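You operate a simulated robot arm through the tools that you are given. There is no shell and no other tool.

You run a simulated two-armed robot. Do the job below in one go: nothing can be reset, and whatever is moved stays where it is left.

Task
Wipe up the spill on the washer top with the small towel and put it back.
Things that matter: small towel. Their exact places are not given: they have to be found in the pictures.

The check looks at the end state, three seconds after you hand in, the way a careful person would. Anything else that was tipped, shoved, dropped, spilled or broken makes it a failure. Flat cloth is picked up by pressing the open fingertips on it (5 to 10 N) and closing them slowly along it; thin cloth reads only 2 to 8 mm in the jaws.

Robot
Two 7-joint arms with two-finger parallel grippers on one trunk, on a base that moves. Base frame: it is fixed to the floor where the robot stands at the start and does not move with it; the origin is under the middle of the robot, x ahead of it, y to its left, z up. Lengths are in m, angles in rad, forces in N, time in s.
The left shoulder is at the start at [0.071, 0.156, 1.005], the right one opposite. Each reaches about 1.231 m from its shoulder. Places, roughly: small towel [1.75, -2.5, 0.75]. Payload 3.91 kg a hand.
Tool frame (each hand has its own): the origin (TCP) lies between the finger pads and is the grasp point; the fingertips stand 0.03 m ahead of it; z points along the fingers, y is the line along which they close. Largest opening 0.11 m; finger width 0.02, thickness 0.01; the body of the gripper, 0.048 by 0.112 m, starts 0.055 m behind the TCP.
Orientation is that of the tool frame in the base frame, as [roll, pitch, yaw] about the fixed x, y, z axes, in that order (R = Rz(yaw) Ry(pitch) Rx(roll)). With the fingers straight down and closing along the base's y, the tool's x points along the base's -x, its y along +y and its z along -z.

Tools
- The arms move only by the tool move_arm. It takes "left_targets", "right_targets" or both (then of equal length, played together; a hand with none holds still); each is one flat list of numbers, 7 for each row, row after row: the gripper command, from -1 (fully open) to 1 (shut), values between in proportion, then the shift along the tool's x, y, z in units of 25 mm (1.0 is 25 mm), then the turn, a rotation vector about the tool's x, y, z in units of 8 degrees (1.0 is 8 degrees). In form: [claw, tx, ty, tz, wx, wy, wz, claw, tx, ty, tz, wx, wy, wz, ...]. A call has 1 to 20 rows; each row shifts and turns the commanded pose from where the row before left it, along the tool's axes as they then stand. A call with a number of a shift or a turn outside -1 to 1 is refused whole. Each row takes 0.2 s and may step no farther than 0.05 m and 0.15 rad from the row before; otherwise, or with a gripper value out of range, the whole call is refused. A pose out of reach is approached as far as the arm can. The call stops where the force on the tool passes 40 N (or 10 N more than at its start, if that is more) or the arm is blocked; 0.2 s more then pass. Each finger travels about 0.108 m/s and halts on what it meets, pressing with about 30 N; the grip force reading is that of the motor and also rises with nothing between the fingers. The clock runs only during rows and for 0.2 s after the last one: add rows that do not move to give the fingers time. It gives the time, the measured TCP pose, the force on the tool (base axes), the opening and the grip force at its end, in the units of the frame above (readings bear some noise), with the torque about the TCP (base axes, N m) and any sound that the robot's microphone picked up.
- Cameras (640 x 400 px; columns grow to the right, rows downward): "scene" is now at [0.1427, 0.0177, 1.2536]; the picture's right is [0.18, -0.98, -0.00], its down [-0.35, -0.06, -0.93] and it looks along [0.92, 0.17, -0.35] (base axes); focal length 295 px, centre (320, 200). "left" rides on the left gripper at [0.072, -0.017, -0.103] in its tool frame; the picture's right is [0.23, 0.97, 0.00], its down [-0.76, 0.18, -0.62] and it looks along [-0.61, 0.14, 0.78] (tool axes); focal length 222 px, centre (320, 200). "right" rides on the right gripper at [0.072, 0.017, -0.103] in its tool frame; the picture's right is [-0.23, 0.97, 0.00], its down [-0.76, -0.18, -0.62] and it looks along [-0.61, -0.14, 0.78] (tool axes); focal length 222 px, centre (320, 200).
- capture(camera): a new picture of that camera. The clock stands still meanwhile.
- raise_lower(by): slides the trunk up (or, below 0, down) by that many m; the arms and the scene camera ride with it, the base frame stays. It gives what a move gives, with no picture.
- roll_base(legs): drives the robot by 1 to 6 legs, each [ahead, left, turn to the left] in m, m and rad, along the robot's own axes; the way and the turn of a leg run together, so that a leg with both is an arc; at most 1.5 m and 3.142 rad a leg. The arms and the cameras ride along, it lands a little off, and it stops where it bumps. It gives what a move gives.
- pan_tilt(pan, tilt): turns the head with the scene camera to pan (to the left, within 1.501 rad either way) and tilt (down, from -0.506 to 1.204), counted from straight ahead of the robot. It gives what a move gives.
- measure_at(camera, pixels): for up to 12 pixels [column, row] of the newest picture of that camera ("zoom" is the newest enlarged one), the place [x, y, z] in the base frame of the surface seen there, good to about 0.002 m. The clock stands still meanwhile.
- inspect(camera, box): a new picture of the part [left, top, right, bottom] of that camera's present view, enlarged. The clock stands still meanwhile.
- sign_off(): hands the job in; it is judged then, once.

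Open the grippers and draw the arms clear of the work before you hand the job in, unless the task says otherwise.

The tools are called after ">>>" by a JSON object that holds its "op" and its "data". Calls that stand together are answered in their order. move_arm: Moves the arms, as the interface text tells. Its arguments: {"type":"object","properties":{"left_targets":{"type":"array"},"right_targets":{"type":"array"}},"required":[]} The other tools are called the same way: raise_lower (by) moves the trunk up or down; roll_base (legs) drives the base; pan_tilt (pan, tilt) turns the head that bears the scene camera; capture (camera) takes a picture; measure_at (camera, pixels) gives the place of the surface under pixels of a picture; inspect (camera, box) takes an enlarged picture of a part of a camera's view; sign_off () hands the job in.

At the start:

```text
time_s: 0.0
left_ee_pos: [0.6125, 0.327, 1.0717]
left_tcp_rot: [-3.14, 0.001, 3.14]
left_ft_force: [0.1, -0.2, 0.1]
left_torque: [-0.03, 0.0, 0.02]
left_grip_width: 0.1098
left_gripper_force: 0.1
right_ee_pos: [0.738, -0.3264, 1.0403]
right_tcp_rot: [3.141, -0.001, -3.14]
right_ft_force: [-0.2, 0.3, 0.0]
right_torque: [-0.04, 0.0, -0.02]
right_grip_width: 0.1099
right_gripper_force: 0.0
trunk travel left (down, up): [-0.45, 0.49]
robot x, y, heading: [0.0018, -0.0018, 0.005]
head pan, tilt (commanded): [0.18, 0.363]
```

scene: 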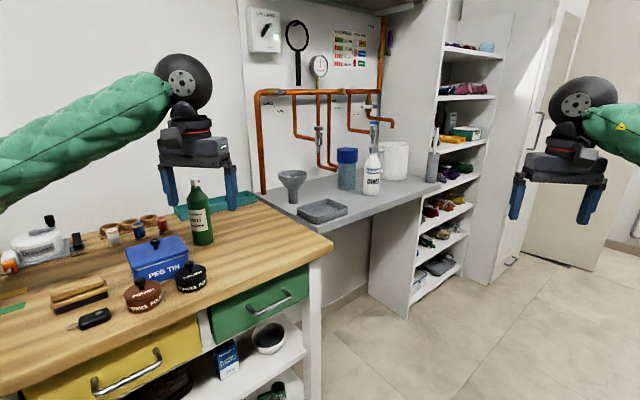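
right: 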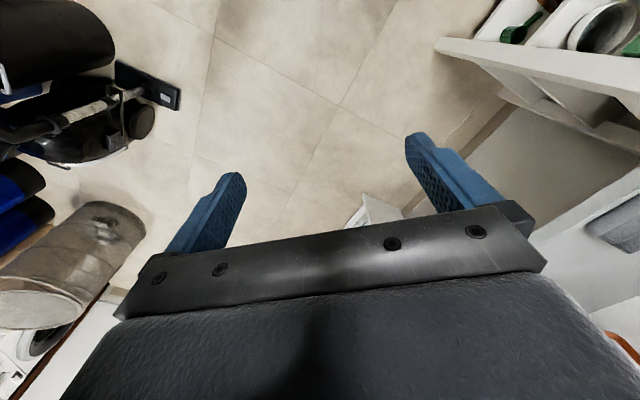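
left: 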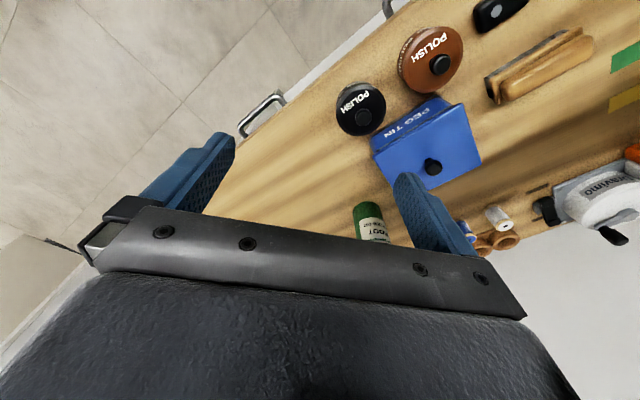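

The scene view shows the workbench to the left and shelves ahead; the towel should be to the right near [1.75, -2.5, 0.75]. I turn the head to the right to look there.

>>> {"op": "pan_tilt", "data": {"pan": -0.95, "tilt": 0.35}}

>>> {"op": "capture", "data": {"camera": "scene"}}

```text
time_s: 1.4
left_ee_pos: [0.6125, 0.3271, 1.0722]
left_tcp_rot: [-3.141, 0.001, 3.141]
left_ft_force: [-0.4, 0.2, 1.1]
left_torque: [-0.02, 0.03, 0.01]
left_grip_width: 0.1101
left_gripper_force: 0.2
right_ee_pos: [0.7391, -0.3261, 1.0396]
right_tcp_rot: [-3.141, 0.001, 3.141]
right_ft_force: [-0.6, -0.9, 0.3]
right_torque: [0.01, -0.03, 0.0]
right_grip_width: 0.1099
right_gripper_force: 0.1
trunk travel left (down, up): [-0.45, 0.49]
robot x, y, heading: [0.0032, 0.002, 0.004]
head pan, tilt (commanded): [-0.949, 0.351]
```

```text
taken
```

scene: 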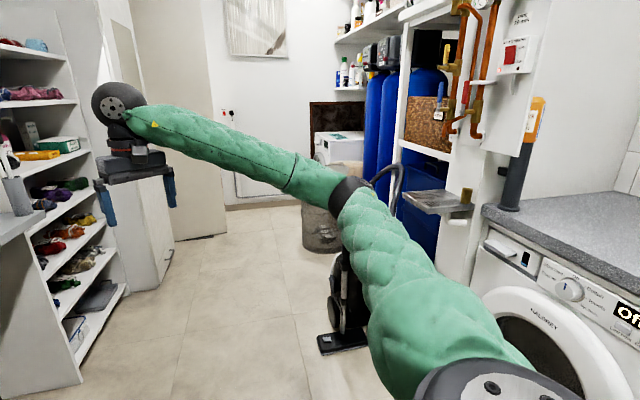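

I see a washer with a grey worktop at right (570,300) and another white machine far behind at (340,145). I measure several points to locate them.

>>> {"op": "measure_at", "data": {"camera": "scene", "pixels": [[340, 140], [335, 160], [560, 225], [500, 200], [630, 290], [430, 200], [560, 300], [325, 230], [500, 250], [345, 345], [160, 170], [280, 280]]}}

>>> {"op": "inspect", "data": {"camera": "scene", "box": [280, 80, 480, 220]}}

>>> {"op": "pan_tilt", "data": {"pan": -1.45, "tilt": 0.45}}

>>> {"op": "capture", "data": {"camera": "scene"}}

```text
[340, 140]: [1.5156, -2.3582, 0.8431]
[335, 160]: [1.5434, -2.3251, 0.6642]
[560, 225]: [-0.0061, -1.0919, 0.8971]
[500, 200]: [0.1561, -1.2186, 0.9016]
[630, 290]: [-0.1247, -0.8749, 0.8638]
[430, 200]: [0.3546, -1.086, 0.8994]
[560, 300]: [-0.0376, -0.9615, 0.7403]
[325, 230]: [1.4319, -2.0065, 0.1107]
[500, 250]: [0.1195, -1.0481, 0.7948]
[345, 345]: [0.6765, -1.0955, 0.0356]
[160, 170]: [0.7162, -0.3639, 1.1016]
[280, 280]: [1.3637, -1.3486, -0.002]
```

```text
2.86 times, centred on (380, 150) of scene
```

zoom: 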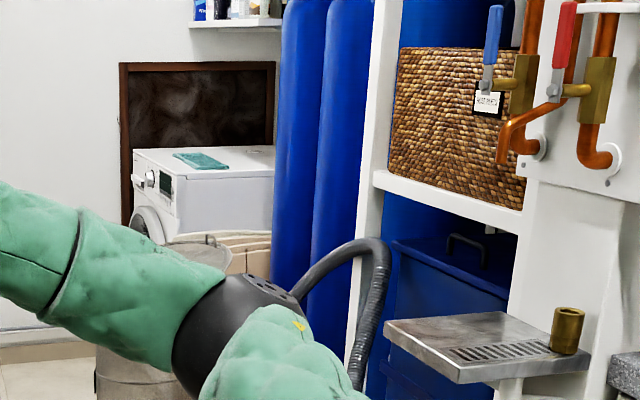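

```text
time_s: 2.3
left_ee_pos: [0.6113, 0.3273, 1.0725]
left_tcp_rot: [3.141, 0.0, 3.141]
left_ft_force: [0.5, 0.7, -0.7]
left_torque: [0.0, -0.01, 0.0]
left_grip_width: 0.1102
left_gripper_force: 0.1
right_ee_pos: [0.7382, -0.3257, 1.0405]
right_tcp_rot: [3.141, -0.001, -3.14]
right_ft_force: [-0.4, 1.0, 0.2]
right_torque: [0.0, 0.03, 0.0]
right_grip_width: 0.1103
right_gripper_force: 0.1
trunk travel left (down, up): [-0.45, 0.49]
robot x, y, heading: [-0.0019, 0.0003, 0.0]
head pan, tilt (commanded): [-1.45, 0.45]
```

```text
taken
```

scene: 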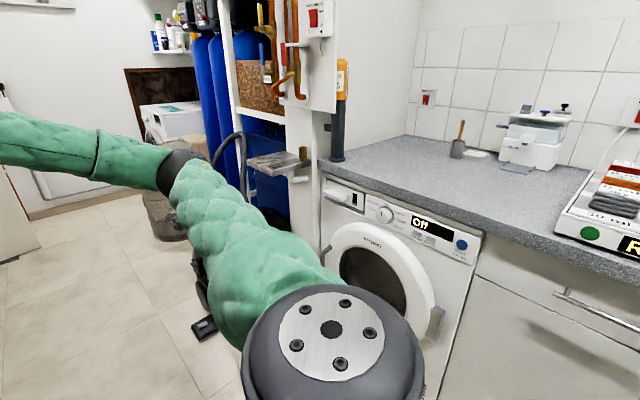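

The zoom shows the small teal towel at zoom px (200,160) lying on the white washer's top in the far corner. I measure points on the towel and around it.

>>> {"op": "measure_at", "data": {"camera": "zoom", "pixels": [[200, 160], [180, 155], [225, 163], [150, 153], [260, 160], [265, 150], [190, 178], [250, 175], [200, 250], [250, 245], [165, 183], [335, 260]]}}

```text
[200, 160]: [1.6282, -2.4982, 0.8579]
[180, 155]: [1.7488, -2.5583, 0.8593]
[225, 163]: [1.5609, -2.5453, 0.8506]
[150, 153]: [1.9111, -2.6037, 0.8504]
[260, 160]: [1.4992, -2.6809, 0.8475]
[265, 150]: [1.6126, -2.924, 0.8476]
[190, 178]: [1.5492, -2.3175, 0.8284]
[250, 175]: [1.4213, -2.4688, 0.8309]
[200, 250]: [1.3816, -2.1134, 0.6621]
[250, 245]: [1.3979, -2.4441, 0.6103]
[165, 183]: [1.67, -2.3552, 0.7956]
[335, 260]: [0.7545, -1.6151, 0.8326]
```

The towel lies on the far washer, top z ≈ 0.85, around [1.63, -2.5]. I look at the floor in between to plan the drive.

>>> {"op": "pan_tilt", "data": {"pan": -0.55, "tilt": 0.5}}

>>> {"op": "capture", "data": {"camera": "scene"}}

```text
time_s: 3.5
left_ee_pos: [0.6119, 0.3281, 1.0731]
left_tcp_rot: [3.142, 0.001, 3.14]
left_ft_force: [-0.3, -0.6, -1.0]
left_torque: [0.05, 0.0, -0.01]
left_grip_width: 0.1098
left_gripper_force: 0.0
right_ee_pos: [0.7384, -0.3257, 1.0393]
right_tcp_rot: [3.14, -0.001, 3.141]
right_ft_force: [0.1, 0.2, -0.2]
right_torque: [-0.01, -0.03, 0.01]
right_grip_width: 0.1101
right_gripper_force: 0.1
trunk travel left (down, up): [-0.45, 0.49]
robot x, y, heading: [-0.001, 0.0027, -0.002]
head pan, tilt (commanded): [-0.55, 0.499]
```

```text
taken
```

scene: 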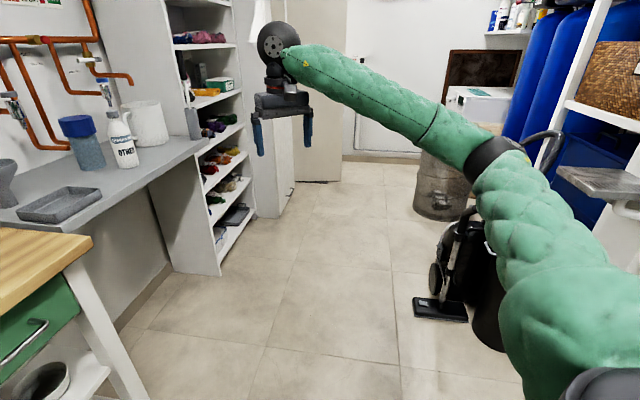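

I measure floor obstacles: the shelf corner, locker, bin, vacuum, and the workbench corner.

>>> {"op": "measure_at", "data": {"camera": "scene", "pixels": [[222, 272], [279, 216], [344, 158], [420, 212], [455, 215], [417, 314], [440, 275], [145, 398], [90, 240], [470, 310], [205, 160], [296, 180]]}}

```text
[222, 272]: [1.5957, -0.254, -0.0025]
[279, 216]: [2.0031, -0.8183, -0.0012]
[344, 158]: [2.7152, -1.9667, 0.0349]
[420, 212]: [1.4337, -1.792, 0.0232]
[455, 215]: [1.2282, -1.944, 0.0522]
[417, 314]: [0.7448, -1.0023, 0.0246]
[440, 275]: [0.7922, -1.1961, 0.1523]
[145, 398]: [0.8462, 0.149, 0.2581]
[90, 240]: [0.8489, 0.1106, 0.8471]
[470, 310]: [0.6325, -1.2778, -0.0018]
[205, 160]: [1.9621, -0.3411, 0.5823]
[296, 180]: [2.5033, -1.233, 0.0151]
```

The way is between the bench corner (0.85, 0.11) and the vacuum cleaner (0.75, -1.0). I raise the trunk a little so the hands pass clear of things on the bench, then turn right.

>>> {"op": "raise_lower", "data": {"by": 0.15}}

>>> {"op": "roll_base", "data": {"legs": [[0, 0, -0.5]]}}

>>> {"op": "pan_tilt", "data": {"pan": 0.0, "tilt": 0.5}}

>>> {"op": "capture", "data": {"camera": "scene"}}

```text
time_s: 5.2
left_ee_pos: [0.6119, 0.3284, 1.2211]
left_tcp_rot: [3.141, -0.001, 3.141]
left_ft_force: [-0.4, 0.9, 1.0]
left_torque: [0.02, 0.0, -0.02]
left_grip_width: 0.1099
left_gripper_force: 0.2
right_ee_pos: [0.7384, -0.3266, 1.1889]
right_tcp_rot: [3.141, -0.001, 3.14]
right_ft_force: [-0.2, -0.3, 0.2]
right_torque: [-0.01, 0.0, 0.02]
right_grip_width: 0.1099
right_gripper_force: 0.1
trunk travel left (down, up): [-0.6, 0.34]
robot x, y, heading: [-0.0027, 0.0035, -0.004]
head pan, tilt (commanded): [-0.55, 0.499]
```

```text
time_s: 7.0
left_ee_pos: [0.6929, -0.0091, 1.2226]
left_tcp_rot: [-3.14, -0.001, 2.639]
left_ft_force: [0.2, -0.4, -0.5]
left_torque: [-0.03, 0.0, 0.01]
left_grip_width: 0.1099
left_gripper_force: 0.0
right_ee_pos: [0.491, -0.6415, 1.1894]
right_tcp_rot: [-3.141, 0.0, 2.639]
right_ft_force: [-0.5, 0.5, -0.1]
right_torque: [0.02, -0.01, 0.02]
right_grip_width: 0.1098
right_gripper_force: 0.1
trunk travel left (down, up): [-0.6, 0.34]
robot x, y, heading: [0.0012, -0.0023, -0.504]
head pan, tilt (commanded): [-0.55, 0.499]
```

```text
time_s: 8.0
left_ee_pos: [0.6936, -0.0084, 1.2219]
left_tcp_rot: [-3.141, 0.0, 2.64]
left_ft_force: [-0.9, 1.3, 0.3]
left_torque: [0.01, 0.04, 0.0]
left_grip_width: 0.1099
left_gripper_force: 0.1
right_ee_pos: [0.4898, -0.6412, 1.1897]
right_tcp_rot: [-3.14, -0.002, 2.637]
right_ft_force: [0.4, 0.1, 0.5]
right_torque: [0.0, 0.0, 0.0]
right_grip_width: 0.11
right_gripper_force: 0.1
trunk travel left (down, up): [-0.6, 0.34]
robot x, y, heading: [-0.0028, 0.0053, -0.505]
head pan, tilt (commanded): [0.0, 0.499]
```

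```text
taken
```

scene: 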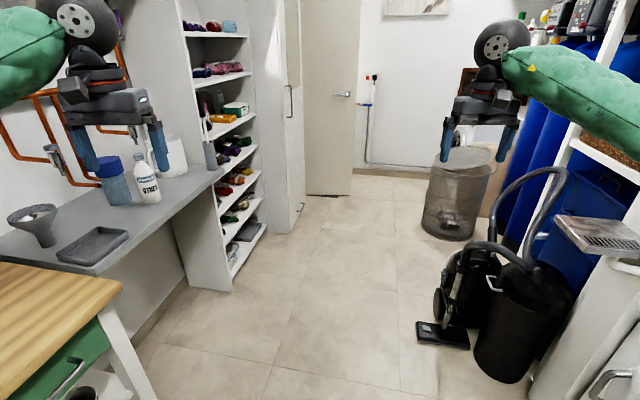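

The corridor is clear between shelf (230,270) and vacuum foot (440,335). I drive ahead 0.9 m, then turn right 0.5 rad and look again.

>>> {"op": "roll_base", "data": {"legs": [[0.9, 0, 0], [0, 0, -0.5]]}}

>>> {"op": "capture", "data": {"camera": "scene"}}

```text
time_s: 14.2
left_ee_pos: [1.4383, -0.6111, 1.2358]
left_tcp_rot: [3.117, 0.002, 2.343]
left_ft_force: [13.5, -1.7, -13.2]
left_torque: [0.14, 1.06, -0.02]
left_grip_width: 0.1101
left_gripper_force: 0.0
right_ee_pos: [1.0631, -1.1576, 1.1765]
right_tcp_rot: [3.116, -0.01, 2.342]
right_ft_force: [1.2, -2.9, 1.6]
right_torque: [0.16, 0.14, -0.02]
right_grip_width: 0.1098
right_gripper_force: 0.1
trunk travel left (down, up): [-0.6, 0.34]
robot x, y, heading: [0.792, -0.3695, -0.796]
head pan, tilt (commanded): [0.0, 0.499]
heard: click
```

```text
taken
```

scene: 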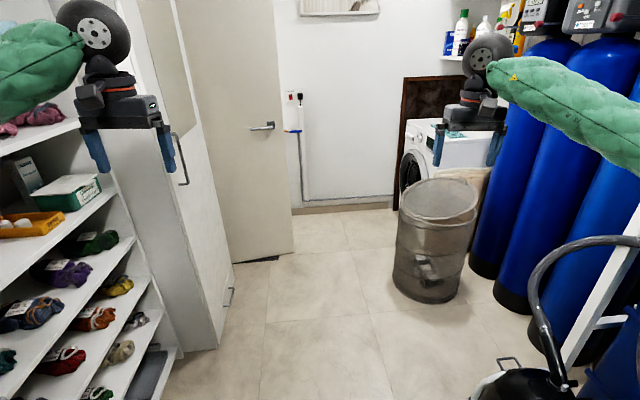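

The turn stopped short at heading -0.796 with a click and a small force, so something was touched, probably the bench behind-left. I look left before moving further.

>>> {"op": "pan_tilt", "data": {"pan": 1.5, "tilt": 0.8}}

>>> {"op": "capture", "data": {"camera": "scene"}}

>>> {"op": "capture", "data": {"camera": "left"}}

```text
time_s: 15.8
left_ee_pos: [1.4497, -0.5549, 1.2198]
left_tcp_rot: [3.133, 0.005, 2.375]
left_ft_force: [-0.8, 0.2, 0.2]
left_torque: [-0.05, 0.01, -0.01]
left_grip_width: 0.1098
left_gripper_force: 0.1
right_ee_pos: [1.0904, -1.1163, 1.181]
right_tcp_rot: [3.138, -0.004, 2.372]
right_ft_force: [0.0, 0.7, 0.6]
right_torque: [-0.04, 0.02, -0.01]
right_grip_width: 0.1101
right_gripper_force: 0.1
trunk travel left (down, up): [-0.6, 0.34]
robot x, y, heading: [0.7807, -0.3617, -0.757]
head pan, tilt (commanded): [1.499, 0.799]
```

```text
taken
```

scene: 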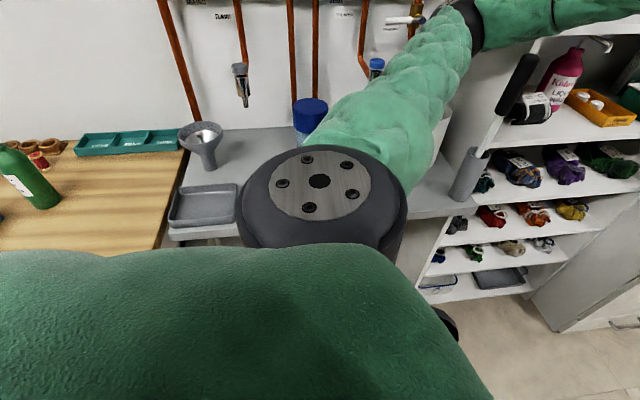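

```text
taken
```

left: 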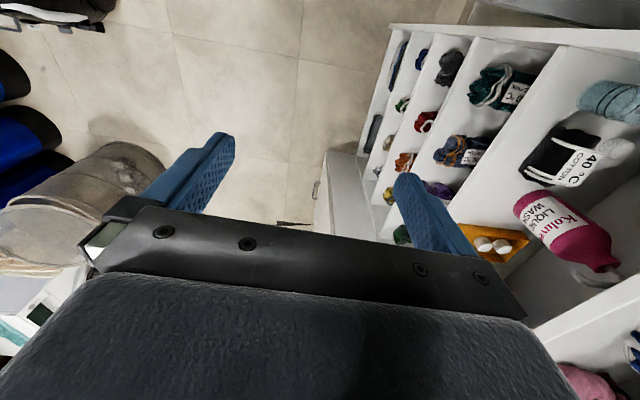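

The robot has settled (forces near zero, heading -0.757). The bench and counter look undisturbed; now I look right-down to check the vacuum cleaner and that side.

>>> {"op": "measure_at", "data": {"camera": "scene", "pixels": [[455, 60], [470, 20], [480, 180], [520, 80], [160, 240], [200, 215], [420, 160], [560, 30], [450, 330], [30, 190], [240, 90], [380, 130]]}}

>>> {"op": "pan_tilt", "data": {"pan": -1.3, "tilt": 0.9}}

>>> {"op": "capture", "data": {"camera": "scene"}}

```text
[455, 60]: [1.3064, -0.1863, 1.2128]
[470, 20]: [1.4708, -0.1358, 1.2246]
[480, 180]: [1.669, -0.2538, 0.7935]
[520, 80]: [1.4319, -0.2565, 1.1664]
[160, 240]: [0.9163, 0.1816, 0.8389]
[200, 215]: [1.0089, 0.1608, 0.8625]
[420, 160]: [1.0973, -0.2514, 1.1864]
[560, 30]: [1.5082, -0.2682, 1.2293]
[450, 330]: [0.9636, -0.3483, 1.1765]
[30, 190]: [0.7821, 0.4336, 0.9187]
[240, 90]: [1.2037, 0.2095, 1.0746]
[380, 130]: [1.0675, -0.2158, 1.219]
```

```text
time_s: 18.3
left_ee_pos: [1.4534, -0.5557, 1.2198]
left_tcp_rot: [3.132, -0.002, 2.386]
left_ft_force: [-0.9, -0.9, -0.9]
left_torque: [0.01, -0.02, -0.01]
left_grip_width: 0.1102
left_gripper_force: 0.1
right_ee_pos: [1.103, -1.1188, 1.1725]
right_tcp_rot: [3.134, -0.017, 2.389]
right_ft_force: [-0.2, 1.1, -0.9]
right_torque: [-0.04, 0.0, 0.03]
right_grip_width: 0.1098
right_gripper_force: 0.0
trunk travel left (down, up): [-0.6, 0.34]
robot x, y, heading: [0.7776, -0.3605, -0.755]
head pan, tilt (commanded): [-1.3, 0.901]
```

```text
taken
```

scene: 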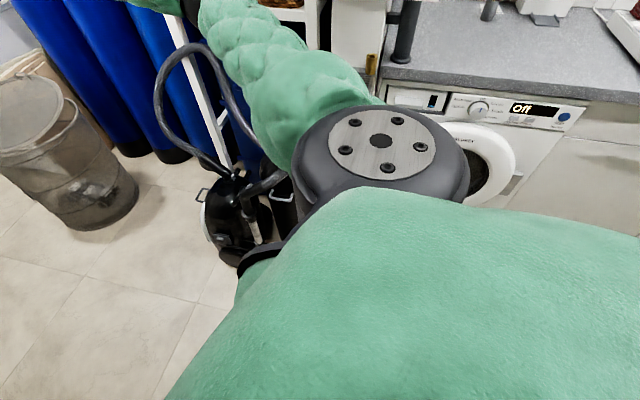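

The left elbow, about (1.47, -0.14, 1.22), ran against the shelf side panel near (1.6, -0.25); nothing seems moved. I turn back left a little to free it and then check.

>>> {"op": "roll_base", "data": {"legs": [[0, 0, 0.15]]}}

>>> {"op": "pan_tilt", "data": {"pan": 1.2, "tilt": 0.4}}

>>> {"op": "capture", "data": {"camera": "scene"}}

```text
time_s: 19.0
left_ee_pos: [1.4514, -0.5541, 1.2198]
left_tcp_rot: [3.134, 0.003, 2.383]
left_ft_force: [0.1, -0.1, -0.8]
left_torque: [0.01, 0.0, 0.03]
left_grip_width: 0.1099
left_gripper_force: 0.0
right_ee_pos: [1.1095, -1.1197, 1.1734]
right_tcp_rot: [3.136, -0.013, 2.394]
right_ft_force: [-0.7, 0.3, 1.0]
right_torque: [-0.02, -0.02, 0.0]
right_grip_width: 0.1099
right_gripper_force: 0.1
trunk travel left (down, up): [-0.6, 0.34]
robot x, y, heading: [0.7791, -0.3622, -0.747]
head pan, tilt (commanded): [-1.3, 0.901]
stopped in leg 1: the robot was blocked; the commanded pose is now the measured one
```

```text
time_s: 21.3
left_ee_pos: [1.4525, -0.5556, 1.2177]
left_tcp_rot: [3.132, -0.003, 2.387]
left_ft_force: [0.6, -0.9, -0.6]
left_torque: [0.0, -0.03, -0.01]
left_grip_width: 0.1099
left_gripper_force: 0.0
right_ee_pos: [1.1081, -1.12, 1.1734]
right_tcp_rot: [3.135, -0.014, 2.395]
right_ft_force: [-0.3, 0.0, -0.3]
right_torque: [-0.01, 0.01, 0.01]
right_grip_width: 0.1103
right_gripper_force: 0.1
trunk travel left (down, up): [-0.6, 0.34]
robot x, y, heading: [0.7786, -0.3637, -0.743]
head pan, tilt (commanded): [1.201, 0.4]
```

```text
taken
```

scene: 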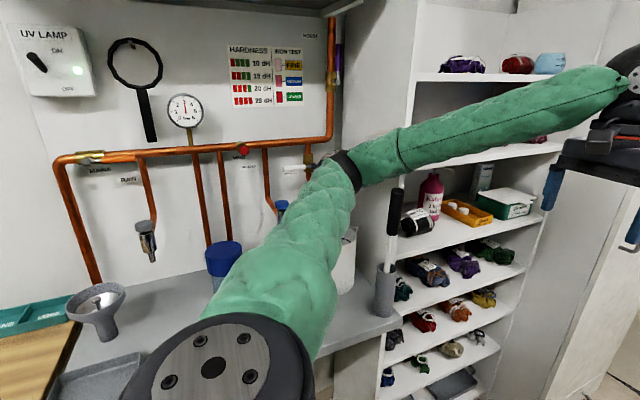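

Turning left is blocked too, with the left forearm close to the shelf edge and the body very slightly tilted. I look steeply down on both sides to find what is touching.

>>> {"op": "inspect", "data": {"camera": "scene", "box": [320, 80, 560, 230]}}

>>> {"op": "pan_tilt", "data": {"pan": 0.9, "tilt": 1.2}}

>>> {"op": "capture", "data": {"camera": "scene"}}

>>> {"op": "pan_tilt", "data": {"pan": -0.9, "tilt": 1.2}}

>>> {"op": "capture", "data": {"camera": "scene"}}

```text
2.67 times, centred on (440, 155) of scene
```

zoom: 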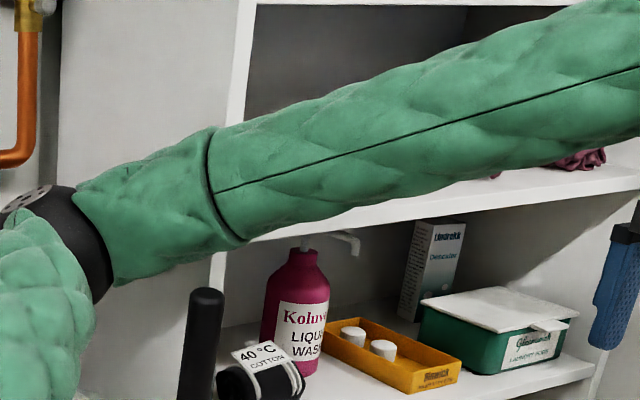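

```text
time_s: 22.4
left_ee_pos: [1.4516, -0.5552, 1.2182]
left_tcp_rot: [3.131, -0.001, 2.384]
left_ft_force: [-0.2, 0.7, 0.6]
left_torque: [-0.01, -0.01, -0.01]
left_grip_width: 0.1098
left_gripper_force: 0.1
right_ee_pos: [1.1086, -1.1209, 1.1733]
right_tcp_rot: [3.133, -0.014, 2.395]
right_ft_force: [-0.4, 0.3, -0.7]
right_torque: [0.02, 0.05, -0.01]
right_grip_width: 0.1099
right_gripper_force: 0.1
trunk travel left (down, up): [-0.6, 0.34]
robot x, y, heading: [0.7773, -0.363, -0.739]
head pan, tilt (commanded): [0.901, 1.201]
```

```text
taken
```

scene: 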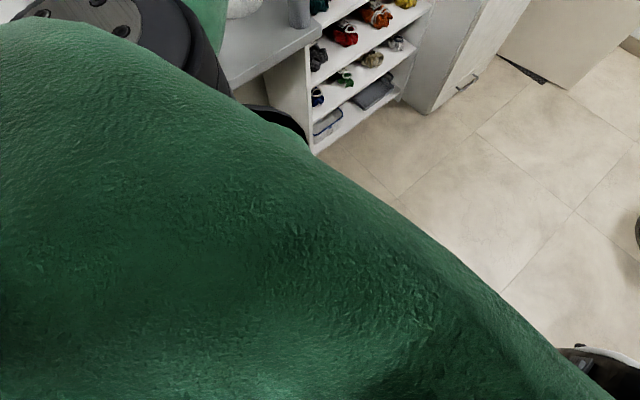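

```text
time_s: 24.2
left_ee_pos: [1.4522, -0.5554, 1.2171]
left_tcp_rot: [3.131, -0.002, 2.386]
left_ft_force: [-0.2, 0.4, 0.0]
left_torque: [-0.01, 0.0, 0.02]
left_grip_width: 0.1101
left_gripper_force: 0.1
right_ee_pos: [1.1089, -1.1205, 1.1742]
right_tcp_rot: [3.135, -0.014, 2.395]
right_ft_force: [0.0, -0.4, -0.4]
right_torque: [-0.03, -0.01, 0.02]
right_grip_width: 0.1097
right_gripper_force: 0.1
trunk travel left (down, up): [-0.6, 0.34]
robot x, y, heading: [0.7826, -0.3654, -0.744]
head pan, tilt (commanded): [-0.901, 1.201]
```

```text
taken
```

scene: 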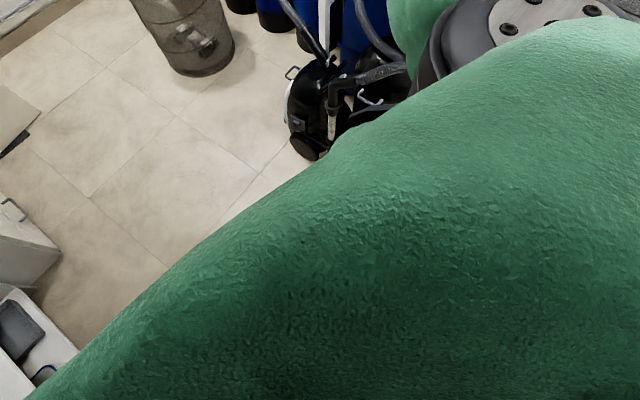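

The vacuum cleaner is visible at (305,120). I measure it and the edges to compare with earlier, to see whether anything shifted.

>>> {"op": "measure_at", "data": {"camera": "scene", "pixels": [[300, 148], [312, 155], [292, 110], [330, 130], [345, 120], [195, 75], [234, 40], [290, 160], [400, 120], [360, 125], [20, 270], [8, 140]]}}

>>> {"op": "inspect", "data": {"camera": "scene", "box": [240, 20, 480, 170]}}

```text
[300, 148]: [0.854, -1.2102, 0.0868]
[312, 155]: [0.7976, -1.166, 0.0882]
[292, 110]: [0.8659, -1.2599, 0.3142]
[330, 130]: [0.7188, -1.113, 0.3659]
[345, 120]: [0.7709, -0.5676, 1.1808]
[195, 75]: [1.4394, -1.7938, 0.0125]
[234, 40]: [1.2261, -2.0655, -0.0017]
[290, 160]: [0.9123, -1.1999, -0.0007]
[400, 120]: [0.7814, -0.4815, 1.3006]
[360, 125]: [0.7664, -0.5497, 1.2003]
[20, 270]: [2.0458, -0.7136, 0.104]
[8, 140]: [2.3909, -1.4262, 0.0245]
```

```text
2.67 times, centred on (360, 95) of scene
```

zoom: 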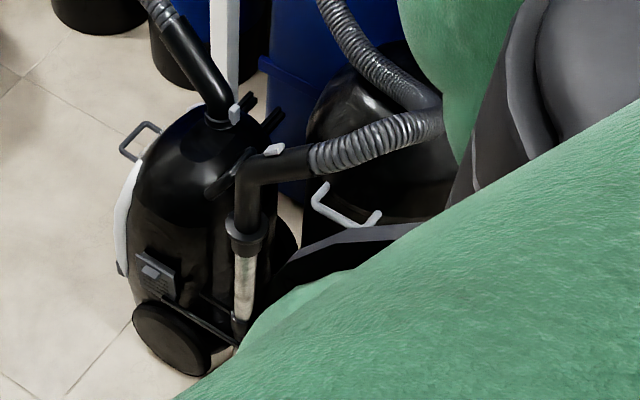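

The vacuum seems to stand where it was. Now I look toward the right elbow and the pipes/tray there.

>>> {"op": "pan_tilt", "data": {"pan": -1.3, "tilt": 0.35}}

>>> {"op": "capture", "data": {"camera": "scene"}}

>>> {"op": "capture", "data": {"camera": "right"}}

```text
time_s: 25.4
left_ee_pos: [1.451, -0.5549, 1.2175]
left_tcp_rot: [3.133, -0.002, 2.384]
left_ft_force: [-0.2, 0.5, 0.5]
left_torque: [-0.01, 0.01, 0.02]
left_grip_width: 0.11
left_gripper_force: 0.0
right_ee_pos: [1.1089, -1.1189, 1.173]
right_tcp_rot: [3.134, -0.015, 2.396]
right_ft_force: [0.2, -0.7, 0.5]
right_torque: [0.01, -0.03, -0.04]
right_grip_width: 0.1099
right_gripper_force: 0.1
trunk travel left (down, up): [-0.6, 0.34]
robot x, y, heading: [0.7809, -0.3639, -0.745]
head pan, tilt (commanded): [-1.3, 0.351]
```

```text
taken
```

scene: 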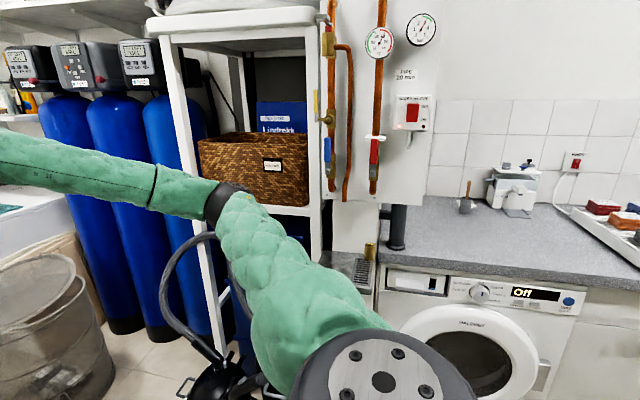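

```text
taken
```

right: 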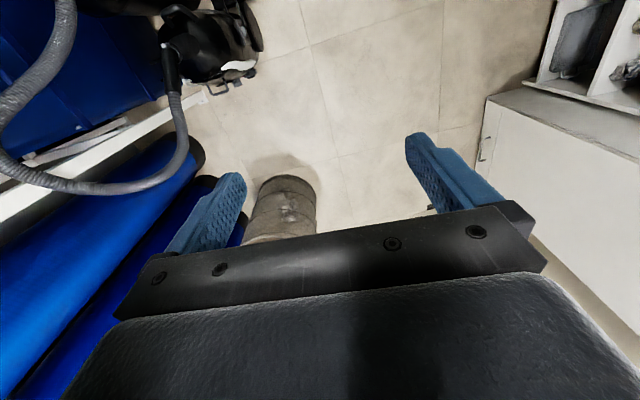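

The right elbow at (225,200) appears close to the white rack's front post (185,150). I measure both.

>>> {"op": "measure_at", "data": {"camera": "scene", "pixels": [[230, 195], [245, 220], [185, 140], [195, 235], [170, 60], [315, 130], [330, 270], [335, 100], [150, 180], [270, 160], [315, 45], [213, 210]]}}

>>> {"op": "inspect", "data": {"camera": "scene", "box": [120, 100, 360, 250]}}

```text
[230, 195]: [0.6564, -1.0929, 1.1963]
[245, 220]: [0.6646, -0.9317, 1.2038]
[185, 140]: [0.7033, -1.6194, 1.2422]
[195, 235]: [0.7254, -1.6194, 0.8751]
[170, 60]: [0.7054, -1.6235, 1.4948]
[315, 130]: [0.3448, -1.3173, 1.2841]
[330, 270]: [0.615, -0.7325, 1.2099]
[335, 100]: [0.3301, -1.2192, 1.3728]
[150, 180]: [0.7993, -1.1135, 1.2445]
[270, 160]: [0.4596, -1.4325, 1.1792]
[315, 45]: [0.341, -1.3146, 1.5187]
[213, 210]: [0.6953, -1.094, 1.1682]
```

```text
2.67 times, centred on (240, 175) of scene
```

zoom: 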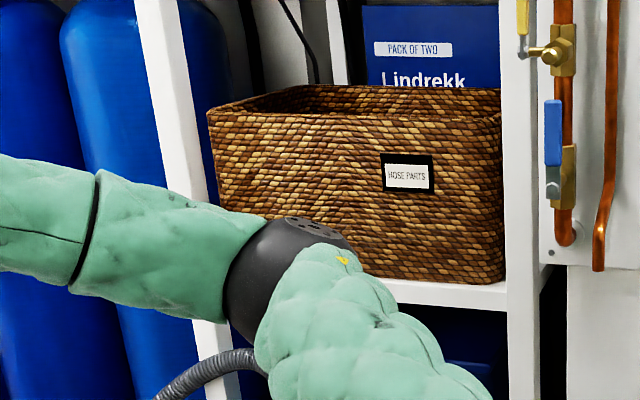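

The right elbow is about 0.38 m clear of the rack, so the right side is free. I go back to the left view and measure the forearm versus the shelf panel edge.

>>> {"op": "pan_tilt", "data": {"pan": 1.2, "tilt": 0.4}}

>>> {"op": "capture", "data": {"camera": "scene"}}

>>> {"op": "measure_at", "data": {"camera": "scene", "pixels": [[412, 60], [390, 60], [403, 180], [350, 110], [345, 170], [370, 160], [395, 150], [430, 140], [470, 125], [393, 220], [383, 290], [350, 230]]}}

```text
time_s: 27.7
left_ee_pos: [1.4514, -0.5555, 1.2174]
left_tcp_rot: [3.13, -0.002, 2.385]
left_ft_force: [1.0, 0.5, 0.1]
left_torque: [0.03, -0.01, 0.0]
left_grip_width: 0.1102
left_gripper_force: 0.1
right_ee_pos: [1.1089, -1.119, 1.1738]
right_tcp_rot: [3.135, -0.014, 2.394]
right_ft_force: [0.3, -0.2, -0.2]
right_torque: [0.0, 0.03, 0.01]
right_grip_width: 0.1098
right_gripper_force: 0.0
trunk travel left (down, up): [-0.6, 0.34]
robot x, y, heading: [0.7781, -0.3607, -0.746]
head pan, tilt (commanded): [1.201, 0.4]
```

```text
taken
```

scene: 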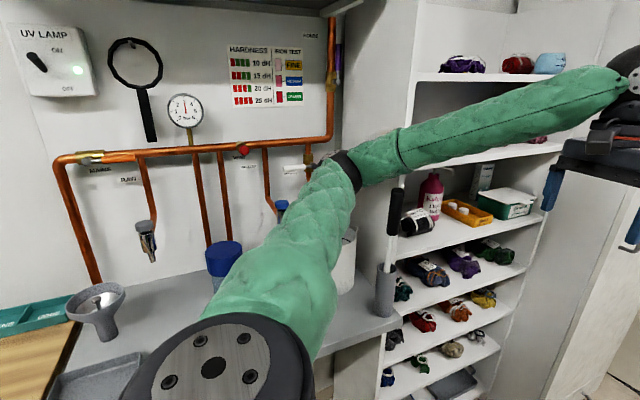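

```text
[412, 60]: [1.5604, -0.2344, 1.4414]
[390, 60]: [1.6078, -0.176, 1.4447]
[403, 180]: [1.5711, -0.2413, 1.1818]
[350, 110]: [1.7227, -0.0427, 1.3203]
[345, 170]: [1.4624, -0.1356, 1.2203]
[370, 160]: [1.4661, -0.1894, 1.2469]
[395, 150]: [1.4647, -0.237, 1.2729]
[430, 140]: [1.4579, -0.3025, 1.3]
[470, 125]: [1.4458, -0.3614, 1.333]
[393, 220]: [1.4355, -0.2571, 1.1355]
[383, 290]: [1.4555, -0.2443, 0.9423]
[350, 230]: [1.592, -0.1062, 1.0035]
```

The left forearm/elbow is hooked round the shelf's front edge (1.56, -0.23). I strafe right by 0.08 m, straight away from that edge, and watch the tilt and the reading.

>>> {"op": "roll_base", "data": {"legs": [[0, -0.08, 0]]}}

>>> {"op": "capture", "data": {"camera": "scene"}}

```text
time_s: 28.8
left_ee_pos: [1.43, -0.6047, 1.2071]
left_tcp_rot: [-3.133, -0.011, 2.398]
left_ft_force: [-0.5, 0.5, -0.4]
left_torque: [0.0, 0.01, 0.02]
left_grip_width: 0.11
left_gripper_force: 0.1
right_ee_pos: [1.0798, -1.1737, 1.1681]
right_tcp_rot: [-3.131, -0.026, 2.388]
right_ft_force: [0.0, 0.8, 0.0]
right_torque: [0.01, -0.02, 0.0]
right_grip_width: 0.1099
right_gripper_force: 0.1
trunk travel left (down, up): [-0.6, 0.34]
robot x, y, heading: [0.7307, -0.4183, -0.744]
head pan, tilt (commanded): [1.201, 0.4]
stopped in leg 1: the robot was blocked; the commanded pose is now the measured one
```

```text
taken
```

scene: 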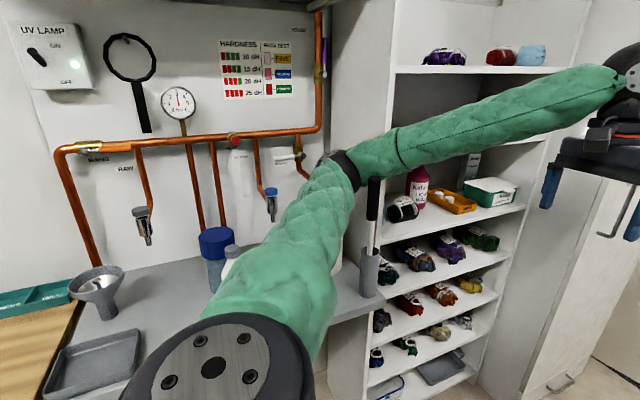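

The strafe freed the left arm from the shelf, but it ended "blocked", with a slight forward tilt. I look down to the right for the vacuum cleaner and re-read the pose.

>>> {"op": "pan_tilt", "data": {"pan": -0.9, "tilt": 1.0}}

>>> {"op": "capture", "data": {"camera": "scene"}}

>>> {"op": "capture", "data": {"camera": "right"}}

```text
time_s: 30.8
left_ee_pos: [1.4292, -0.6051, 1.2053]
left_tcp_rot: [-3.134, -0.012, 2.394]
left_ft_force: [-0.9, -0.3, 0.7]
left_torque: [-0.01, -0.03, 0.03]
left_grip_width: 0.11
left_gripper_force: 0.2
right_ee_pos: [1.0799, -1.1742, 1.1694]
right_tcp_rot: [-3.132, -0.027, 2.391]
right_ft_force: [-0.8, -0.3, 0.7]
right_torque: [0.01, 0.02, 0.03]
right_grip_width: 0.1098
right_gripper_force: 0.1
trunk travel left (down, up): [-0.6, 0.34]
robot x, y, heading: [0.7286, -0.4186, -0.743]
head pan, tilt (commanded): [-0.901, 1.0]
```

```text
taken
```

scene: 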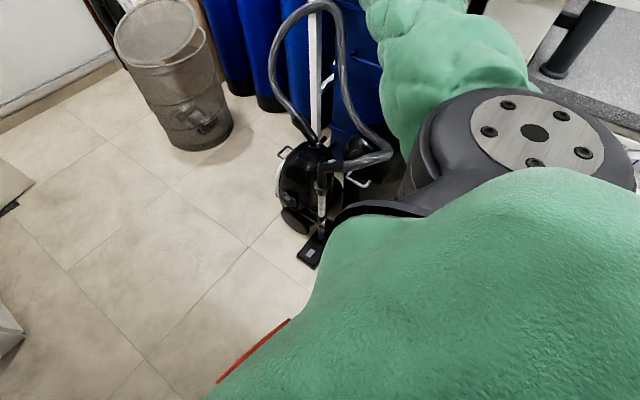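

```text
taken
```

right: 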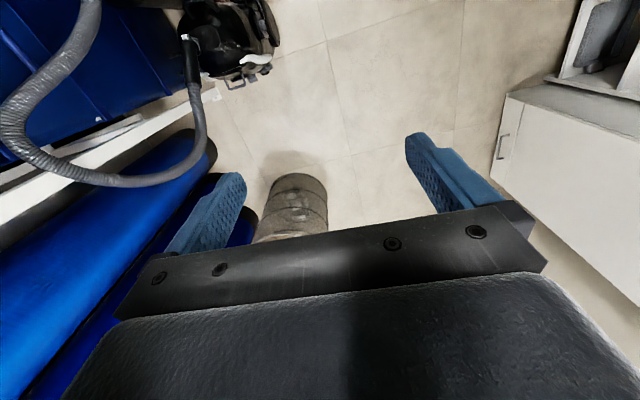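

I can now see the red edge of my base at (252,348) and the vacuum's foot at (312,248). I measure their places.

>>> {"op": "measure_at", "data": {"camera": "scene", "pixels": [[252, 348], [285, 323], [222, 378], [312, 248], [300, 258], [318, 265], [292, 222], [324, 232], [240, 345], [290, 285], [400, 205], [330, 160]]}}

>>> {"op": "inspect", "data": {"camera": "scene", "box": [180, 180, 420, 330]}}

```text
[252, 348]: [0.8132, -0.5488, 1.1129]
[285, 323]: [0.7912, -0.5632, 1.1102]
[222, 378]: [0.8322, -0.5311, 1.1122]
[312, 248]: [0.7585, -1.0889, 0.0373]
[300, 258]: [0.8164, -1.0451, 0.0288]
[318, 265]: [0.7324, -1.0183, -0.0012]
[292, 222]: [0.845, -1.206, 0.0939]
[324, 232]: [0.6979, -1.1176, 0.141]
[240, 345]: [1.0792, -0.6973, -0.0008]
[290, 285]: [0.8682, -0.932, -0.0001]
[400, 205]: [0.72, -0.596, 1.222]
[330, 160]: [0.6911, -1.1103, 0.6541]
```

```text
2.67 times, centred on (300, 255) of scene
```

zoom: 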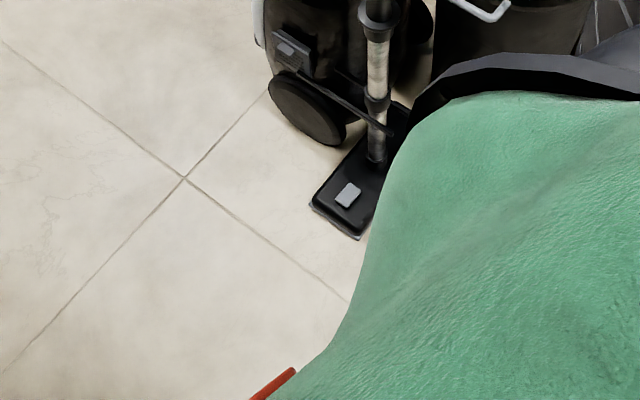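

The vacuum foot is unmoved and my chest edge is at z=1.11, so I need narrower elbows before driving on. I extend both hands forward and inward (left 0.34 m ahead/0.18 m in, right 0.21 m ahead/0.17 m in), first half now.

>>> {"op": "move_arm", "data": {"left_targets": [-1, -0.97, -0.51, 0, 0, 0, 0, -1, -0.97, -0.51, 0, 0, 0, 0, -1, -0.97, -0.51, 0, 0, 0, 0, -1, -0.97, -0.51, 0, 0, 0, 0, -1, -0.97, -0.51, 0, 0, 0, 0, -1, -0.97, -0.51, 0, 0, 0, 0, -1, -0.97, -0.51, 0, 0, 0, 0], "right_targets": [-1, -0.61, 0.5, 0, 0, 0, 0, -1, -0.61, 0.5, 0, 0, 0, 0, -1, -0.61, 0.5, 0, 0, 0, 0, -1, -0.61, 0.5, 0, 0, 0, 0, -1, -0.61, 0.5, 0, 0, 0, 0, -1, -0.61, 0.5, 0, 0, 0, 0, -1, -0.61, 0.5, 0, 0, 0, 0]}}

>>> {"op": "pan_tilt", "data": {"pan": 0.6, "tilt": 0.4}}

>>> {"op": "capture", "data": {"camera": "scene"}}

```text
time_s: 32.6
left_ee_pos: [1.5725, -0.6555, 1.2035]
left_tcp_rot: [-3.13, -0.016, 2.558]
left_ft_force: [0.6, -0.7, -1.1]
left_torque: [-0.01, 0.04, 0.01]
left_grip_width: 0.1103
left_gripper_force: 0.0
right_ee_pos: [1.3459, -1.0992, 1.1753]
right_tcp_rot: [-3.13, -0.024, 2.533]
right_ft_force: [0.0, -0.9, -0.6]
right_torque: [0.05, 0.06, -0.03]
right_grip_width: 0.1099
right_gripper_force: 0.1
trunk travel left (down, up): [-0.6, 0.34]
robot x, y, heading: [0.7615, -0.4174, -0.602]
head pan, tilt (commanded): [-0.901, 1.0]
stopped in row 7 (left hand): the arm was blocked; the commanded pose is now the measured one
```

```text
time_s: 34.2
left_ee_pos: [1.5692, -0.6569, 1.2075]
left_tcp_rot: [-3.13, -0.008, 2.552]
left_ft_force: [0.0, 0.9, 0.1]
left_torque: [0.0, 0.02, 0.01]
left_grip_width: 0.1102
left_gripper_force: 0.1
right_ee_pos: [1.3426, -1.0996, 1.1768]
right_tcp_rot: [-3.129, -0.018, 2.526]
right_ft_force: [0.6, 0.6, 0.2]
right_torque: [0.02, 0.02, -0.02]
right_grip_width: 0.1101
right_gripper_force: 0.0
trunk travel left (down, up): [-0.6, 0.34]
robot x, y, heading: [0.7658, -0.4186, -0.608]
head pan, tilt (commanded): [0.6, 0.4]
```

```text
taken
```

scene: 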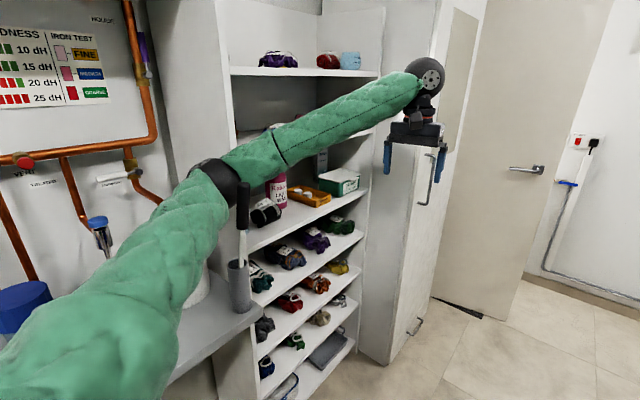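

The left arm was blocked again and the base yawed to -0.60; the left elbow at (215,180) sits by the black handle at (243,205). I zoom in and measure there.

>>> {"op": "inspect", "data": {"camera": "scene", "box": [140, 110, 380, 330]}}

>>> {"op": "measure_at", "data": {"camera": "scene", "pixels": [[243, 190], [243, 220], [240, 285], [225, 170], [200, 190], [205, 170], [250, 160], [320, 130], [227, 80], [210, 80], [380, 110], [410, 130]]}}

```text
1.82 times, centred on (260, 220) of scene
```

zoom: 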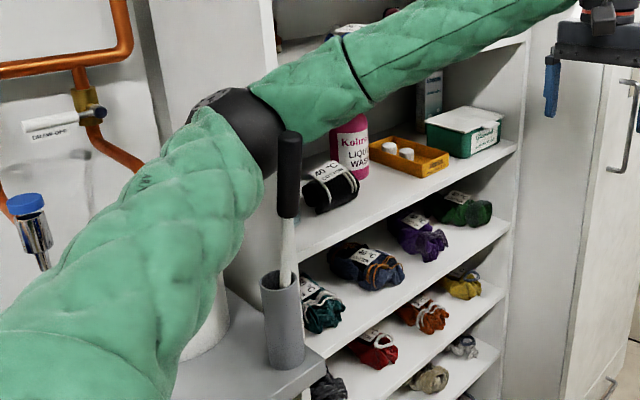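

```text
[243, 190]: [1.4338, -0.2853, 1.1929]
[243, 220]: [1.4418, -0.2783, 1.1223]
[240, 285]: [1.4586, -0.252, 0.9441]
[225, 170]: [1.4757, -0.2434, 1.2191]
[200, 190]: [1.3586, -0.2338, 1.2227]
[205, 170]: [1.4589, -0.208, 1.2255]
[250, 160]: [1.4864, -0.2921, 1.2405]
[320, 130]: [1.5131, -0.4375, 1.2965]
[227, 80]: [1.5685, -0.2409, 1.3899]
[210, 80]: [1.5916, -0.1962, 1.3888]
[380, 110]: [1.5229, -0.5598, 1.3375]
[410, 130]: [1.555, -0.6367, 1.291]
```

The elbow is pressing the brush handle (top now at (1.434,-0.285,1.19), about 2 cm sideways). I reverse the left arm's motion to release it before raising over it.

>>> {"op": "move_arm", "data": {"left_targets": [-1, 0.9, 0.51, 0, 0, 0, 0, -1, 0.9, 0.51, 0, 0, 0, 0, -1, 0.9, 0.51, 0, 0, 0, 0, -1, 0.9, 0.51, 0, 0, 0, 0]}}

>>> {"op": "capture", "data": {"camera": "scene"}}

```text
time_s: 35.2
left_ee_pos: [1.5172, -0.5893, 1.2025]
left_tcp_rot: [-3.139, -0.017, 2.534]
left_ft_force: [0.7, -0.2, -0.2]
left_torque: [0.0, 0.01, 0.0]
left_grip_width: 0.11
left_gripper_force: 0.0
right_ee_pos: [1.3355, -1.117, 1.167]
right_tcp_rot: [-3.141, -0.023, 2.519]
right_ft_force: [0.1, 0.0, 0.0]
right_torque: [0.0, 0.01, 0.0]
right_grip_width: 0.1101
right_gripper_force: 0.0
trunk travel left (down, up): [-0.6, 0.34]
robot x, y, heading: [0.7639, -0.4169, -0.615]
head pan, tilt (commanded): [0.6, 0.4]
```

```text
taken
```

scene: 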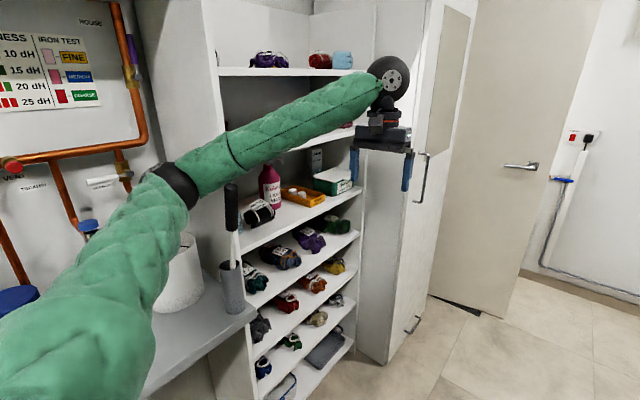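

The elbow at (175,185) is clear of the handle (231,205), which stands in its cup again. I raise the trunk 0.16 m so the left elbow passes above the handle.

>>> {"op": "raise_lower", "data": {"by": 0.18}}

>>> {"op": "capture", "data": {"camera": "scene"}}

```text
time_s: 37.2
left_ee_pos: [1.517, -0.5874, 1.3857]
left_tcp_rot: [-3.138, -0.012, 2.536]
left_ft_force: [-1.0, -0.7, 0.4]
left_torque: [0.01, 0.01, -0.02]
left_grip_width: 0.1098
left_gripper_force: 0.1
right_ee_pos: [1.3361, -1.1158, 1.3498]
right_tcp_rot: [-3.137, -0.024, 2.521]
right_ft_force: [0.0, 0.4, 0.5]
right_torque: [0.0, 0.02, -0.02]
right_grip_width: 0.1102
right_gripper_force: 0.0
trunk travel left (down, up): [-0.78, 0.16]
robot x, y, heading: [0.7602, -0.4163, -0.611]
head pan, tilt (commanded): [0.6, 0.4]
```

```text
taken
```

scene: 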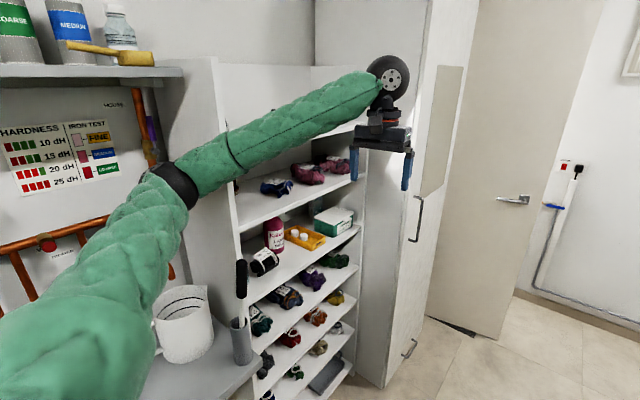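

The elbow is now above the handle and clear of the shelf edge by about 0.13 m. I extend the left hand forward and inward to narrow the arm.

>>> {"op": "move_arm", "data": {"left_targets": [-1, -0.93, -0.58, 0, 0, 0, 0, -1, -0.93, -0.58, 0, 0, 0, 0, -1, -0.93, -0.58, 0, 0, 0, 0, -1, -0.93, -0.58, 0, 0, 0, 0, -1, -0.93, -0.58, 0, 0, 0, 0, -1, -0.93, -0.58, 0, 0, 0, 0, -1, -0.93, -0.58, 0, 0, 0, 0, -1, -0.93, -0.58, 0, 0, 0, 0]}}

>>> {"op": "capture", "data": {"camera": "scene"}}

```text
time_s: 39.0
left_ee_pos: [1.6077, -0.7895, 1.3794]
left_tcp_rot: [-3.14, -0.018, 2.54]
left_ft_force: [0.1, -0.5, -0.5]
left_torque: [-0.02, 0.03, 0.01]
left_grip_width: 0.1101
left_gripper_force: 0.0
right_ee_pos: [1.3385, -1.1164, 1.3465]
right_tcp_rot: [-3.136, -0.027, 2.523]
right_ft_force: [0.3, -0.6, -0.5]
right_torque: [0.02, 0.0, -0.03]
right_grip_width: 0.1098
right_gripper_force: 0.0
trunk travel left (down, up): [-0.78, 0.16]
robot x, y, heading: [0.7609, -0.4221, -0.613]
head pan, tilt (commanded): [0.6, 0.4]
```

```text
taken
```

scene: 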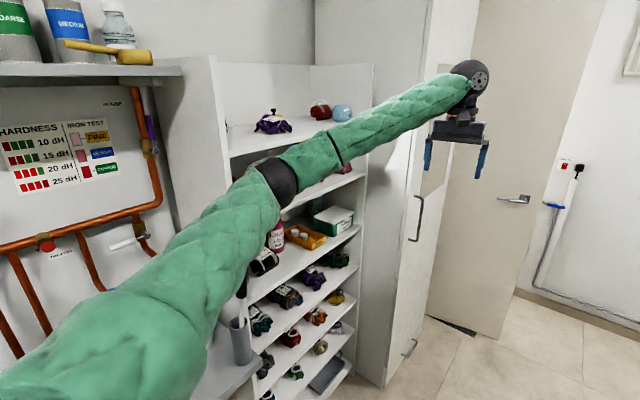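

The left arm is free and straighter now. I shift the base diagonally ahead-right (world about +0.02, -0.12), away from both bench and shelf.

>>> {"op": "roll_base", "data": {"legs": [[0.085, -0.087, 0]]}}

>>> {"op": "pan_tilt", "data": {"pan": -0.9, "tilt": 0.9}}

>>> {"op": "capture", "data": {"camera": "scene"}}

```text
time_s: 40.3
left_ee_pos: [1.6271, -0.9099, 1.3795]
left_tcp_rot: [-3.138, -0.018, 2.538]
left_ft_force: [-0.2, -0.4, 0.2]
left_torque: [0.01, -0.01, 0.0]
left_grip_width: 0.11
left_gripper_force: 0.2
right_ee_pos: [1.3579, -1.2365, 1.3487]
right_tcp_rot: [-3.136, -0.027, 2.519]
right_ft_force: [-0.2, -0.2, 0.4]
right_torque: [-0.03, 0.01, 0.02]
right_grip_width: 0.1099
right_gripper_force: 0.1
trunk travel left (down, up): [-0.78, 0.16]
robot x, y, heading: [0.7845, -0.5366, -0.614]
head pan, tilt (commanded): [0.6, 0.4]
```

```text
time_s: 41.9
left_ee_pos: [1.6281, -0.9103, 1.3796]
left_tcp_rot: [-3.136, -0.018, 2.535]
left_ft_force: [0.1, 0.6, -0.5]
left_torque: [-0.01, 0.0, 0.01]
left_grip_width: 0.11
left_gripper_force: 0.2
right_ee_pos: [1.3592, -1.2365, 1.3483]
right_tcp_rot: [-3.137, -0.027, 2.518]
right_ft_force: [0.3, 0.7, -0.1]
right_torque: [-0.03, -0.01, -0.03]
right_grip_width: 0.11
right_gripper_force: 0.0
trunk travel left (down, up): [-0.78, 0.16]
robot x, y, heading: [0.7838, -0.5398, -0.615]
head pan, tilt (commanded): [-0.901, 0.901]
```

```text
taken
```

scene: 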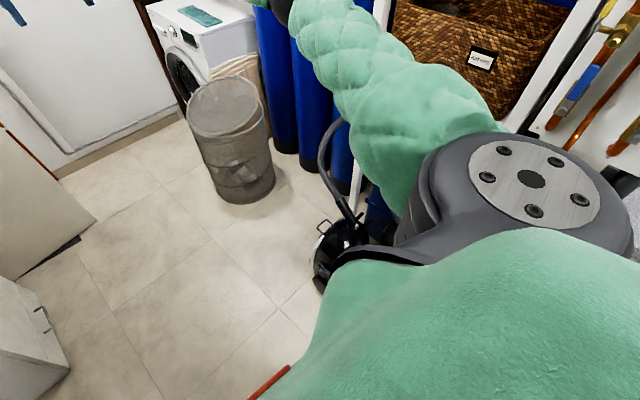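

The base moved freely this time. The washer with the teal towel is visible at (200,20); I point the head at it to plan the final stand.

>>> {"op": "pan_tilt", "data": {"pan": -0.55, "tilt": 0.45}}

>>> {"op": "capture", "data": {"camera": "scene"}}

```text
time_s: 42.8
left_ee_pos: [1.6275, -0.9102, 1.3787]
left_tcp_rot: [-3.135, -0.017, 2.535]
left_ft_force: [0.4, 0.2, -0.5]
left_torque: [0.0, -0.01, -0.01]
left_grip_width: 0.1098
left_gripper_force: 0.1
right_ee_pos: [1.359, -1.2371, 1.3474]
right_tcp_rot: [-3.135, -0.027, 2.518]
right_ft_force: [-0.2, 0.4, 0.3]
right_torque: [-0.01, 0.01, 0.0]
right_grip_width: 0.11
right_gripper_force: 0.1
trunk travel left (down, up): [-0.78, 0.16]
robot x, y, heading: [0.7847, -0.5415, -0.613]
head pan, tilt (commanded): [-0.55, 0.45]
```

```text
taken
```

scene: 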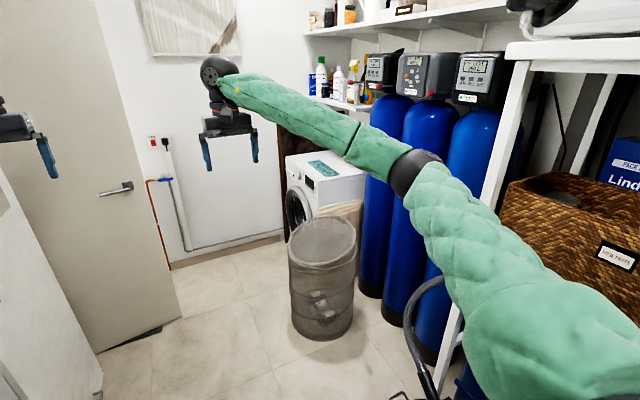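

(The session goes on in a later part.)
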